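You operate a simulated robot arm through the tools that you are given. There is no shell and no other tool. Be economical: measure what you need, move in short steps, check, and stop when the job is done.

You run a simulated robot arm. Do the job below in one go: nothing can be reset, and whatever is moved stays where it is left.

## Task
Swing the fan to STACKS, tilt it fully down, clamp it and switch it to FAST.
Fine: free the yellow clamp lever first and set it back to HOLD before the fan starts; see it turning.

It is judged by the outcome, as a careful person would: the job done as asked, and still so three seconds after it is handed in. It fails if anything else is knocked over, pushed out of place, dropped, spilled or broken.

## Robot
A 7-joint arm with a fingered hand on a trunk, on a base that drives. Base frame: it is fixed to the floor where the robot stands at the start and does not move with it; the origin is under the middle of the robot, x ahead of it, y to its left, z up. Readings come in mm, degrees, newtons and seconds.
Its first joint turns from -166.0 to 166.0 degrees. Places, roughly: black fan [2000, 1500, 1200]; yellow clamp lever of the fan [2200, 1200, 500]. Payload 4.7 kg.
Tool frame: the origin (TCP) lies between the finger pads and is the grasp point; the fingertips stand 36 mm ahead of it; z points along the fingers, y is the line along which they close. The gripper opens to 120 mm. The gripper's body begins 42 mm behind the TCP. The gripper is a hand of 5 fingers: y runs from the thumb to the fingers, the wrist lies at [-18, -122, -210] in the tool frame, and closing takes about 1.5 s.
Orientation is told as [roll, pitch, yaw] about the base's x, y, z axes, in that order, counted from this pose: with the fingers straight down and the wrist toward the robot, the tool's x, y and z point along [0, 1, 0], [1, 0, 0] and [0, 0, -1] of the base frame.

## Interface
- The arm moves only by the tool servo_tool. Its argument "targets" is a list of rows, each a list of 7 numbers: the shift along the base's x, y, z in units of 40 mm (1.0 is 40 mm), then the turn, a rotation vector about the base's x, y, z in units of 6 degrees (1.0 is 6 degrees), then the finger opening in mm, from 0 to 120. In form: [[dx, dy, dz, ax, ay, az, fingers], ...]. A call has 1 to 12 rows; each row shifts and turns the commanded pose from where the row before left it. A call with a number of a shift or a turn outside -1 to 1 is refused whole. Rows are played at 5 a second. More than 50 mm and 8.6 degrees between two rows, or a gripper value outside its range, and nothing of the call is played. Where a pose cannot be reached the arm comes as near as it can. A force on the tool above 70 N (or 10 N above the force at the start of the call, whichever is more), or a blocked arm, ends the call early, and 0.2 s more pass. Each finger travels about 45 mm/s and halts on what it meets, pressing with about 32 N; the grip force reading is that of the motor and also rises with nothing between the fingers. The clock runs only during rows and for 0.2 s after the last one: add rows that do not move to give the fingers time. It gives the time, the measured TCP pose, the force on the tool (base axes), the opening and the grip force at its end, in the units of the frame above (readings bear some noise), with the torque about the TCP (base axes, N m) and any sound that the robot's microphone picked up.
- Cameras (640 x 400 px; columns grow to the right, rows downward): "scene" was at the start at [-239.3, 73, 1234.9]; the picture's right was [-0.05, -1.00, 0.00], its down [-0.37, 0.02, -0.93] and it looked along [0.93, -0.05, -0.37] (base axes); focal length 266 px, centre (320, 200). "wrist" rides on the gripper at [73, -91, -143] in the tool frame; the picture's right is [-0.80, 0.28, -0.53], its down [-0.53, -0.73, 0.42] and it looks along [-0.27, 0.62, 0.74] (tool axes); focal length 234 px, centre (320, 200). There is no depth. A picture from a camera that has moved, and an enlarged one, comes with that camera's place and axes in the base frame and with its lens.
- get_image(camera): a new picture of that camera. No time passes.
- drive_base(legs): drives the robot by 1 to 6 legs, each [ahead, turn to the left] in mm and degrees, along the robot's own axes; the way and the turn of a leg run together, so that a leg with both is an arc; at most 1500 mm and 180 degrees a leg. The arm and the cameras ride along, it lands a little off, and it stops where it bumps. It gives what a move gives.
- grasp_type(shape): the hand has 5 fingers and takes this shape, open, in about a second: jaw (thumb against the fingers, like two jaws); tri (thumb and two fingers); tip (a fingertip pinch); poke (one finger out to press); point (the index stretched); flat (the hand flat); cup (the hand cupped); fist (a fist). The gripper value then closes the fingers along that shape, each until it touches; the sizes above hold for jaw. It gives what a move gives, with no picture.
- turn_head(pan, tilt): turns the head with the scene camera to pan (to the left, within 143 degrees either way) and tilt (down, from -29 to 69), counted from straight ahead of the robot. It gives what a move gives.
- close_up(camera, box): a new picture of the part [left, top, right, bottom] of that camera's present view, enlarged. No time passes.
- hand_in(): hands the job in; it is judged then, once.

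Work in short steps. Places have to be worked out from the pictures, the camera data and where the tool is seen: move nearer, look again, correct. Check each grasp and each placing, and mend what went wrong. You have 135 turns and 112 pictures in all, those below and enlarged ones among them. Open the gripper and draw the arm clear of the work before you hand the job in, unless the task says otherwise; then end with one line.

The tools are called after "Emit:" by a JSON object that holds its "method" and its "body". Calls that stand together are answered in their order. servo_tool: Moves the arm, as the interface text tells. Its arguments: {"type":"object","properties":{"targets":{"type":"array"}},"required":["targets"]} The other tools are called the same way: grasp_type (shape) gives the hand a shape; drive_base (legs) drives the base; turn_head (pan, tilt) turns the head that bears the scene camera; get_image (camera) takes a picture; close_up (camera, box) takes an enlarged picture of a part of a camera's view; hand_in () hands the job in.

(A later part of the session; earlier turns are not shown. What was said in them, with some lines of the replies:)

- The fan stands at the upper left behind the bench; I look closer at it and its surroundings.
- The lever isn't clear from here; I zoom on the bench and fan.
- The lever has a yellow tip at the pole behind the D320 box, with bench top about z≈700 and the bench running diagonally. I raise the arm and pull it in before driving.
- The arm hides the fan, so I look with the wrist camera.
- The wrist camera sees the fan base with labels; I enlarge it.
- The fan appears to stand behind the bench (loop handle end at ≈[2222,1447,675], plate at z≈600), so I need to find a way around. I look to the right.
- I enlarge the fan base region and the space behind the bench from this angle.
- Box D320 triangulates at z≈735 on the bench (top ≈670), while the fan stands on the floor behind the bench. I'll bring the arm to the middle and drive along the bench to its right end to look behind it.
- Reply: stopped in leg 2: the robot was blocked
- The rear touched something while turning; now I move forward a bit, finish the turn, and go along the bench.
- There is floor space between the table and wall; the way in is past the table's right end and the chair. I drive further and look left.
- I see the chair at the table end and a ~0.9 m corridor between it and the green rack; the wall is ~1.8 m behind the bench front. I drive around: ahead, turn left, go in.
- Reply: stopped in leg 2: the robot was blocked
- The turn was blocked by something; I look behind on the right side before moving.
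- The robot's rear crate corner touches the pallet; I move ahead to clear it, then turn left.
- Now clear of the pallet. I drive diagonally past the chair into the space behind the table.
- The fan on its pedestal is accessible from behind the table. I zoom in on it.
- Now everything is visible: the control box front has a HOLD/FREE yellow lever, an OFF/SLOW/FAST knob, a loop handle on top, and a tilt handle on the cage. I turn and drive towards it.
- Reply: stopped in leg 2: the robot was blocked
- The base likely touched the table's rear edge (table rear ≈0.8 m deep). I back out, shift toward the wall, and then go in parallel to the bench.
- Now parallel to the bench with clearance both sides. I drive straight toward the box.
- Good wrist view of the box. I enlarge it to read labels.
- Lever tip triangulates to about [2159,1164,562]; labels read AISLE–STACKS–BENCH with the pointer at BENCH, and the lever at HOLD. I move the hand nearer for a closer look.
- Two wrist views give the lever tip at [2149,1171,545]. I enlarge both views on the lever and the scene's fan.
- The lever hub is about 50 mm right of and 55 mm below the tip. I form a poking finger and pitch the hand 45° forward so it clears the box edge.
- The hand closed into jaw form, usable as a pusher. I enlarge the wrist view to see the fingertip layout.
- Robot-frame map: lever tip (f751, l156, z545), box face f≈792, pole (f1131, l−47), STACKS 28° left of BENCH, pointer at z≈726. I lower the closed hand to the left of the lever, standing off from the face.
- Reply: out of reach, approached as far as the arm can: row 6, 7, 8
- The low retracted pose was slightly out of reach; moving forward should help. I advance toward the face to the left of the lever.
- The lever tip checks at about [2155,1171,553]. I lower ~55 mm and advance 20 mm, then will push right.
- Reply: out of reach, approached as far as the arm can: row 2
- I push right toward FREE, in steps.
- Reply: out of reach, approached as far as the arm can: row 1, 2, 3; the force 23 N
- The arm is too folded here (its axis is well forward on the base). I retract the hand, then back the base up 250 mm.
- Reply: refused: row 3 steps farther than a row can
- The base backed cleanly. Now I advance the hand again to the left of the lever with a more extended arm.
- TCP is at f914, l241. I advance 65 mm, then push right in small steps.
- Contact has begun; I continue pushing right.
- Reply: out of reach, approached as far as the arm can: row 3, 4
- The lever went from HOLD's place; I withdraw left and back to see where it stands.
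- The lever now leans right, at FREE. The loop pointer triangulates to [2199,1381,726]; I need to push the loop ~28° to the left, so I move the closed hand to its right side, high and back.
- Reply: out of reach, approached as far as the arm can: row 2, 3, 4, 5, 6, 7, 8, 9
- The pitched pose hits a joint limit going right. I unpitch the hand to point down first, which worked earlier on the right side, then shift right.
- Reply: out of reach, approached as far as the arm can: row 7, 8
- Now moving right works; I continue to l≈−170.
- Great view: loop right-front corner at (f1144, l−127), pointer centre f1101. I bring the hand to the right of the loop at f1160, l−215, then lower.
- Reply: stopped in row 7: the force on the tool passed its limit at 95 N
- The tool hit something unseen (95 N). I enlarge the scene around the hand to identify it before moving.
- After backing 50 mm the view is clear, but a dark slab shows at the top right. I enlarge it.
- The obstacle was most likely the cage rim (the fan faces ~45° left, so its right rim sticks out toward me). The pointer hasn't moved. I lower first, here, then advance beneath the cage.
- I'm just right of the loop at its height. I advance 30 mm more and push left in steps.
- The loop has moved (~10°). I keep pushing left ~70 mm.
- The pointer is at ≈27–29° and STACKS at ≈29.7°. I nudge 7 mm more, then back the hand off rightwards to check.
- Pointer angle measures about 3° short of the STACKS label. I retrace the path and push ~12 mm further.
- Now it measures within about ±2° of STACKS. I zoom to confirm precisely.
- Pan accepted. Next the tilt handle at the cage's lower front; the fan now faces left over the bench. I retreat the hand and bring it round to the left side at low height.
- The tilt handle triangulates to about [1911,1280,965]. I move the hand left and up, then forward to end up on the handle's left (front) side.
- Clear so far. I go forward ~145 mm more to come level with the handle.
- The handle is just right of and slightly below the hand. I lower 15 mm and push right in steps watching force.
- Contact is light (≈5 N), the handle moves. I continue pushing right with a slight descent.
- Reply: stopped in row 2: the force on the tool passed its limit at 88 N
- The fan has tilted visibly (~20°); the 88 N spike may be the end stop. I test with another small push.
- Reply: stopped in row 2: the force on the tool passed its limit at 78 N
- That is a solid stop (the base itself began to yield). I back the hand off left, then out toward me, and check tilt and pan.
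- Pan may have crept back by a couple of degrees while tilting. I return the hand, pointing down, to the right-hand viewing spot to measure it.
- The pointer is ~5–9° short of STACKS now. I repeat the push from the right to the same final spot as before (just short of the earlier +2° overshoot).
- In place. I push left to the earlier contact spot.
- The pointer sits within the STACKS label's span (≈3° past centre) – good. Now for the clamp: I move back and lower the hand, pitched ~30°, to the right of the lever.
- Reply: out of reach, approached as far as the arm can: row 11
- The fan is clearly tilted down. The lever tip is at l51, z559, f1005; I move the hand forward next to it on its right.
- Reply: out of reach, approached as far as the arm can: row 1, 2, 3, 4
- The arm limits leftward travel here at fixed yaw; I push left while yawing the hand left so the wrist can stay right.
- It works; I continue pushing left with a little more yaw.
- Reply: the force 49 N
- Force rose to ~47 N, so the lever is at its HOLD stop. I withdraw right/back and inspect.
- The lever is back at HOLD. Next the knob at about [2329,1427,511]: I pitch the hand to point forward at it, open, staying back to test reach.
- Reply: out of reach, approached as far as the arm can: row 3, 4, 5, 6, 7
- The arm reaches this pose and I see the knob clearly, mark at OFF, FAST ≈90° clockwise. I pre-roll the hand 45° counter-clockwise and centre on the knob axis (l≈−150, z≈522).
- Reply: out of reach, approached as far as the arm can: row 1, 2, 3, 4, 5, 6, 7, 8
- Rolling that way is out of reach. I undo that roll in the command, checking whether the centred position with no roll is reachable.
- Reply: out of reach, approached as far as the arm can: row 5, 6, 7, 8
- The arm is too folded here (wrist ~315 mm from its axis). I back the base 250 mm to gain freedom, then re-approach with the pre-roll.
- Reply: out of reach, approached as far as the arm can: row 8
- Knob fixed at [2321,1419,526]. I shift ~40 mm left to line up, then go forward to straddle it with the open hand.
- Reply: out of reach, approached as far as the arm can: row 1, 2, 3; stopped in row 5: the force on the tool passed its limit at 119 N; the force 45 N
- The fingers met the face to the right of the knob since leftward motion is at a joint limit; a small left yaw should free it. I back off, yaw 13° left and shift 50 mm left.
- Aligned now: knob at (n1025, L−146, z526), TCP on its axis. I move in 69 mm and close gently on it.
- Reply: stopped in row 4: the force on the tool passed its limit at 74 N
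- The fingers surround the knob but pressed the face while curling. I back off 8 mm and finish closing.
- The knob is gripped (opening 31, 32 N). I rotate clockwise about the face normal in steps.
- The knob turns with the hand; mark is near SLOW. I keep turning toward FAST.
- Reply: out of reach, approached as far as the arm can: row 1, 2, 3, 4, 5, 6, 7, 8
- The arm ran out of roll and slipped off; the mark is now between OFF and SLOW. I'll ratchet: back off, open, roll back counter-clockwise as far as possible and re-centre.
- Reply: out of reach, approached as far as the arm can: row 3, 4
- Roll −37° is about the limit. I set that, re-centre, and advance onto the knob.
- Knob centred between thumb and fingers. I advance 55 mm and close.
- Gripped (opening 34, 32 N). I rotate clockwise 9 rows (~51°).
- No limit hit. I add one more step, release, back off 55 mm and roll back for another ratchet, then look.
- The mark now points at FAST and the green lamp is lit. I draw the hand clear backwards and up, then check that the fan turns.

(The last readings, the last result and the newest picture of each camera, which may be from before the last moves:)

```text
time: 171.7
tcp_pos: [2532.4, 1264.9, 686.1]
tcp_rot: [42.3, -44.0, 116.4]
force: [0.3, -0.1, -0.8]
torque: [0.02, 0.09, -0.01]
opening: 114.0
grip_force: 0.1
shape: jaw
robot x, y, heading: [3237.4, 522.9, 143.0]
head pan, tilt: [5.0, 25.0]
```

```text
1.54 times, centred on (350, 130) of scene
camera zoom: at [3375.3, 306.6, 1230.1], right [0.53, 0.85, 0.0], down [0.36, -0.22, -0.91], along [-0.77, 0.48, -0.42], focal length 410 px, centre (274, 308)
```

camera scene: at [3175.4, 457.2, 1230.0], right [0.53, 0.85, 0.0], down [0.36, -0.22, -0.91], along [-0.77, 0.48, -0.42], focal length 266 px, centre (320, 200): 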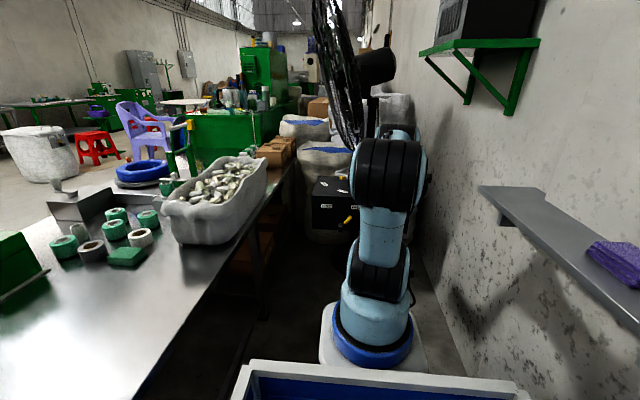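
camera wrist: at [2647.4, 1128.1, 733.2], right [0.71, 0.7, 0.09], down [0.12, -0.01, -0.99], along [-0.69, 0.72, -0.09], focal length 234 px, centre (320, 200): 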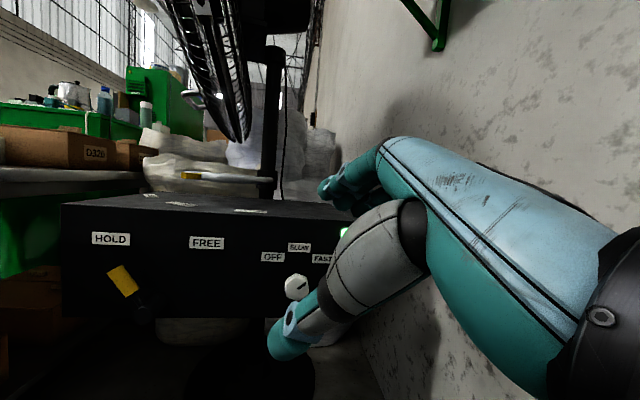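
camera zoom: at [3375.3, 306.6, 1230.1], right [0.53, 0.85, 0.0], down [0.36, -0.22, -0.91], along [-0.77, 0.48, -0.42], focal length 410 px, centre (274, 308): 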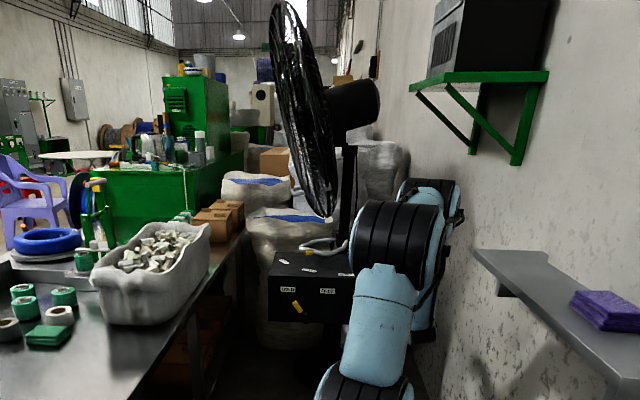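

Lever at HOLD, fan at STACKS and tilted down. I zoom on the knob and fan to confirm FAST and rotation.

Emit:
{"method": "close_up", "body": {"camera": "wrist", "box": [240, 220, 360, 310]}}

Emit:
{"method": "close_up", "body": {"camera": "scene", "box": [325, 0, 425, 90]}}

Emit:
{"method": "servo_tool", "body": {"targets": [[0.5, -0.4, 0.3, 0, 0, 0, 120], [0.5, -0.4, 0.3, 0, 0, 0, 120], [0.5, -0.4, 0.3, 0, 0, 0, 120]]}}

Emit:
{"method": "close_up", "body": {"camera": "scene", "box": [325, 0, 425, 90]}}

```text
4.44 times, centred on (300, 265) of wrist
camera zoom: at [2647.4, 1128.1, 733.2], right [0.71, 0.7, 0.09], down [0.12, -0.01, -0.99], along [-0.69, 0.72, -0.09], focal length 1041 px, centre (409, -89)
```

zoom: 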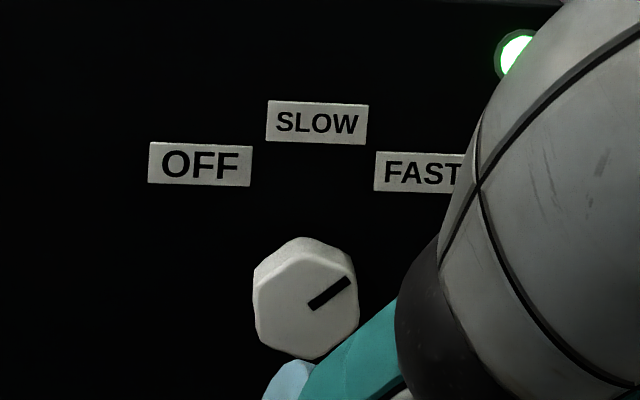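

```text
4.44 times, centred on (375, 45) of scene
camera zoom: at [3375.3, 306.6, 1230.1], right [0.53, 0.85, 0.0], down [0.36, -0.22, -0.91], along [-0.77, 0.48, -0.42], focal length 1184 px, centre (76, 889)
```

zoom: 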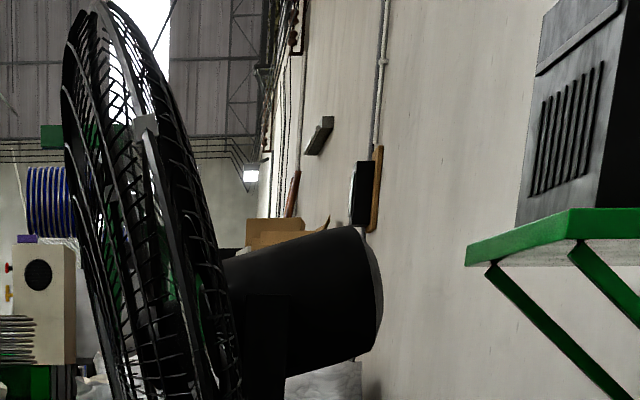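

```text
time: 172.5
tcp_pos: [2591.7, 1215.4, 723.7]
tcp_rot: [42.3, -44.3, 116.6]
force: [-0.6, 0.2, -0.4]
torque: [0.0, 0.01, -0.05]
opening: 113.8
grip_force: 0.0
shape: jaw
robot x, y, heading: [3240.9, 520.7, 142.9]
head pan, tilt: [5.0, 25.0]
```

```text
4.44 times, centred on (375, 45) of scene
camera zoom: at [3375.3, 306.5, 1230.1], right [0.53, 0.85, 0.0], down [0.36, -0.22, -0.91], along [-0.77, 0.48, -0.42], focal length 1184 px, centre (76, 889)
```

zoom: 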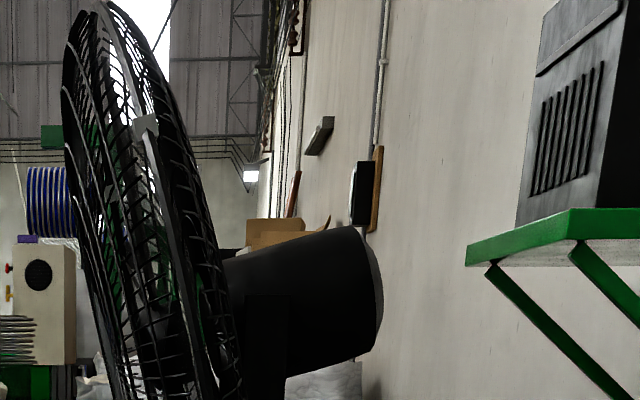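

FAST side is set and lamp lit, but the mark sits ≈12° past the FAST label. I'll retrace to the knob and turn it back slightly so it points squarely at FAST.

Emit:
{"method": "servo_tool", "body": {"targets": [[-0.5, 0.4, -0.3, 0, 0, 0, 80], [-0.5, 0.4, -0.3, 0, 0, 0, 80], [-0.5, 0.4, -0.3, 0, 0, 0, 80], [0, 0, -0.5, 0.58, 0.74, 0, 80], [0, 0, -0.7, 0.58, 0.74, 0, 80], [0, 0, -0.7, 0.58, 0.74, 0, 80], [-0.2, 0.15, -0.7, 0.58, 0.74, 0, 80], [-0.3, 0.2, -0.7, 0.58, 0.74, 0, 80], [-0.5, 0.4, -0.6, 0, 0, 0, 80], [-0.79, 0.6, 0, 0, 0, 0, 80], [-0.79, 0.6, 0, 0, 0, 0, 80], [-0.79, 0.6, 0, 0, 0, 0, 80]]}}

```text
time: 175.1
tcp_pos: [2395.9, 1367.2, 532.7]
tcp_rot: [73.6, -67.0, 89.9]
force: [-0.4, 0.1, 0.2]
torque: [0.01, -0.02, 0.0]
opening: 76.5
grip_force: 0.0
shape: jaw
robot x, y, heading: [3244.2, 519.8, 143.0]
head pan, tilt: [5.0, 25.0]
```

Exactly back at the stand-off pose. I advance and close on the knob.

Emit:
{"method": "servo_tool", "body": {"targets": [[-0.53, 0.42, 0, 0, 0, 0, 80], [-0.53, 0.42, 0, 0, 0, 0, 80], [0, 0, 0, 0, 0, 0, 20], [0, 0, 0, 0, 0, 0, 20], [0, 0, 0, 0, 0, 0, 20], [0, 0, 0, 0, 0, 0, 20], [0, 0, 0, 0, 0, 0, 20], [0, 0, 0, 0, 0, 0, 20]]}}

Emit:
{"method": "close_up", "body": {"camera": "wrist", "box": [200, 120, 400, 320]}}

```text
time: 176.9
tcp_pos: [2354.6, 1399.4, 532.9]
tcp_rot: [73.4, -66.9, 90.2]
force: [-2.6, -4.8, -3.2]
torque: [-0.09, -0.2, 0.17]
opening: 30.5
grip_force: 31.7
shape: tri
robot x, y, heading: [3242.6, 522.2, 143.0]
head pan, tilt: [5.0, 25.0]
```

```text
2.00 times, centred on (300, 220) of wrist
camera zoom: at [2471.5, 1262.0, 490.8], right [0.73, 0.68, 0.01], down [-0.26, 0.29, -0.92], along [-0.63, 0.67, 0.39], focal length 468 px, centre (360, 160)
```

zoom: 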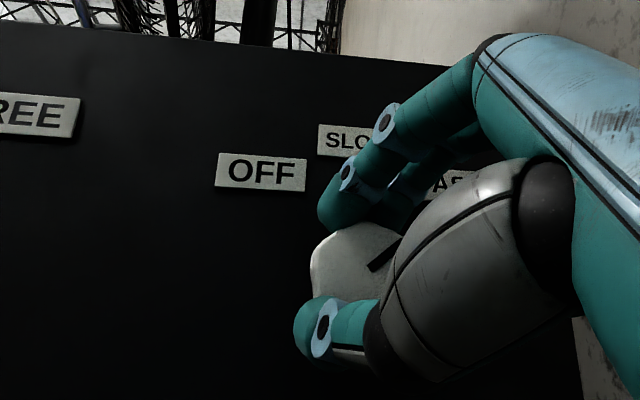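

After closing, the mark stands at ≈43°, i.e. right on FAST. I release and retreat, then verify.

Emit:
{"method": "servo_tool", "body": {"targets": [[0, 0, 0, 0, 0, 0, 60], [0, 0, 0, 0, 0, 0, 80], [0, 0, 0, 0, 0, 0, 80], [0, 0, 0, 0, 0, 0, 80], [0, 0, 0, 0, 0, 0, 80], [0.53, -0.42, 0, 0, 0, 0, 80], [0.53, -0.42, 0, 0, 0, 0, 80], [0.79, -0.6, 0, 0, 0, 0, 90], [0.79, -0.6, 0, 0, 0, 0, 90]]}}

Emit:
{"method": "close_up", "body": {"camera": "wrist", "box": [200, 100, 400, 300]}}

```text
time: 178.9
tcp_pos: [2459.4, 1316.7, 531.5]
tcp_rot: [73.7, -67.1, 90.0]
force: [1.1, -0.8, 0.2]
torque: [-0.02, 0.01, -0.04]
opening: 85.3
grip_force: 0.0
shape: jaw
robot x, y, heading: [3241.5, 519.4, 143.0]
head pan, tilt: [5.0, 25.0]
```

```text
2.00 times, centred on (300, 200) of wrist
camera zoom: at [2576.8, 1180.7, 490.4], right [0.73, 0.68, 0.01], down [-0.26, 0.29, -0.92], along [-0.63, 0.67, 0.39], focal length 468 px, centre (360, 200)
```

zoom: 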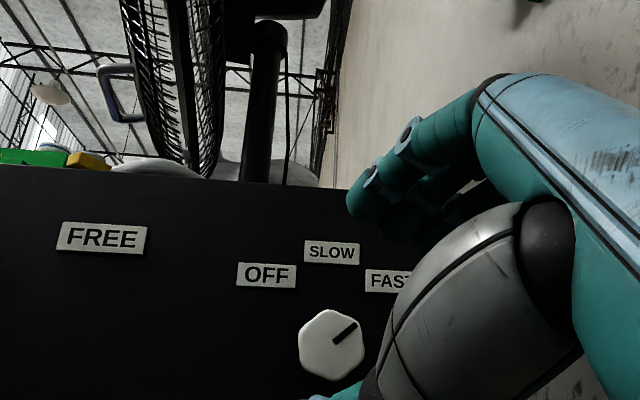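

The mark now points at FAST (within ~5°). I draw the arm clear and take a final check of the fan and pointer.

Emit:
{"method": "servo_tool", "body": {"targets": [[0.79, -0.6, 0, 0, 0, 0, 100], [0.5, -0.4, 0.6, 0, 0, 0, 110], [0.3, -0.2, 0.7, -0.58, -0.74, 0, 120], [0.2, -0.15, 0.7, -0.58, -0.74, 0, 120], [0, 0, 0.7, -0.58, -0.74, 0, 120], [0.2, -0.15, 0.7, -0.58, -0.74, 0, 120], [0.3, -0.2, 0.7, -0.58, -0.74, 0, 120], [0.5, -0.4, 0.7, 0, 0, 0, 120], [0.5, -0.4, 0.7, 0, 0, 0, 120]]}}

Emit:
{"method": "get_image", "body": {"camera": "wrist"}}

Emit:
{"method": "get_image", "body": {"camera": "scene"}}

```text
time: 180.9
tcp_pos: [2591.7, 1216.5, 749.6]
tcp_rot: [42.3, -44.0, 116.4]
force: [0.3, -0.9, -1.1]
torque: [0.05, 0.05, 0.01]
opening: 113.8
grip_force: 0.0
shape: jaw
robot x, y, heading: [3241.9, 520.5, 143.0]
head pan, tilt: [5.0, 25.0]
```

```text
1 pictures are left
camera wrist: at [2708.4, 1080.8, 797.5], right [0.71, 0.7, 0.08], down [0.12, -0.01, -0.99], along [-0.69, 0.72, -0.09], focal length 234 px, centre (320, 200)
```

wrist: 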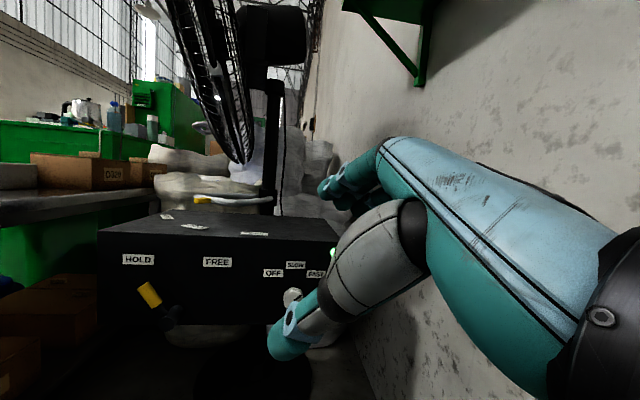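

```text
0 pictures are left
camera scene: at [3375.2, 306.6, 1230.1], right [0.53, 0.85, 0.0], down [0.36, -0.22, -0.91], along [-0.77, 0.48, -0.42], focal length 266 px, centre (320, 200)
```

scene: 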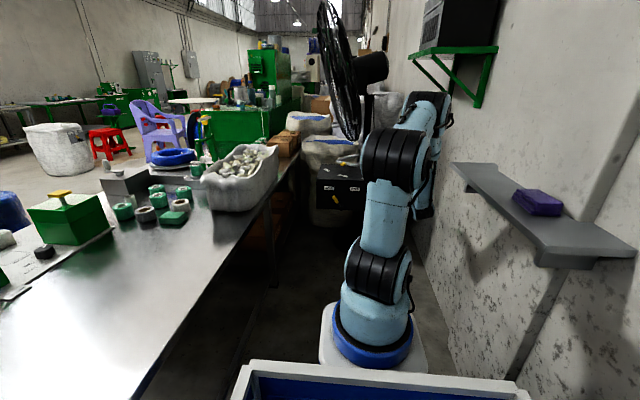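

The green lamp is lit, the lever leans to HOLD, the fan faces STACKS tilted down, the knob points at FAST, and the arm is clear with the hand open. I hand the job in.

Emit:
{"method": "hand_in", "body": {}}

```text
The job is handed in.
```

The fan points to STACKS (about 3° past the label centre when last measured, before clamping), is tilted down to its stop, the clamp lever is back at HOLD, and the knob is at FAST (within about 5°). The green lamp is lit, but I only saw slight changes in the blades between two pictures, with no sound reported, so the turning is likely rather than clearly seen.
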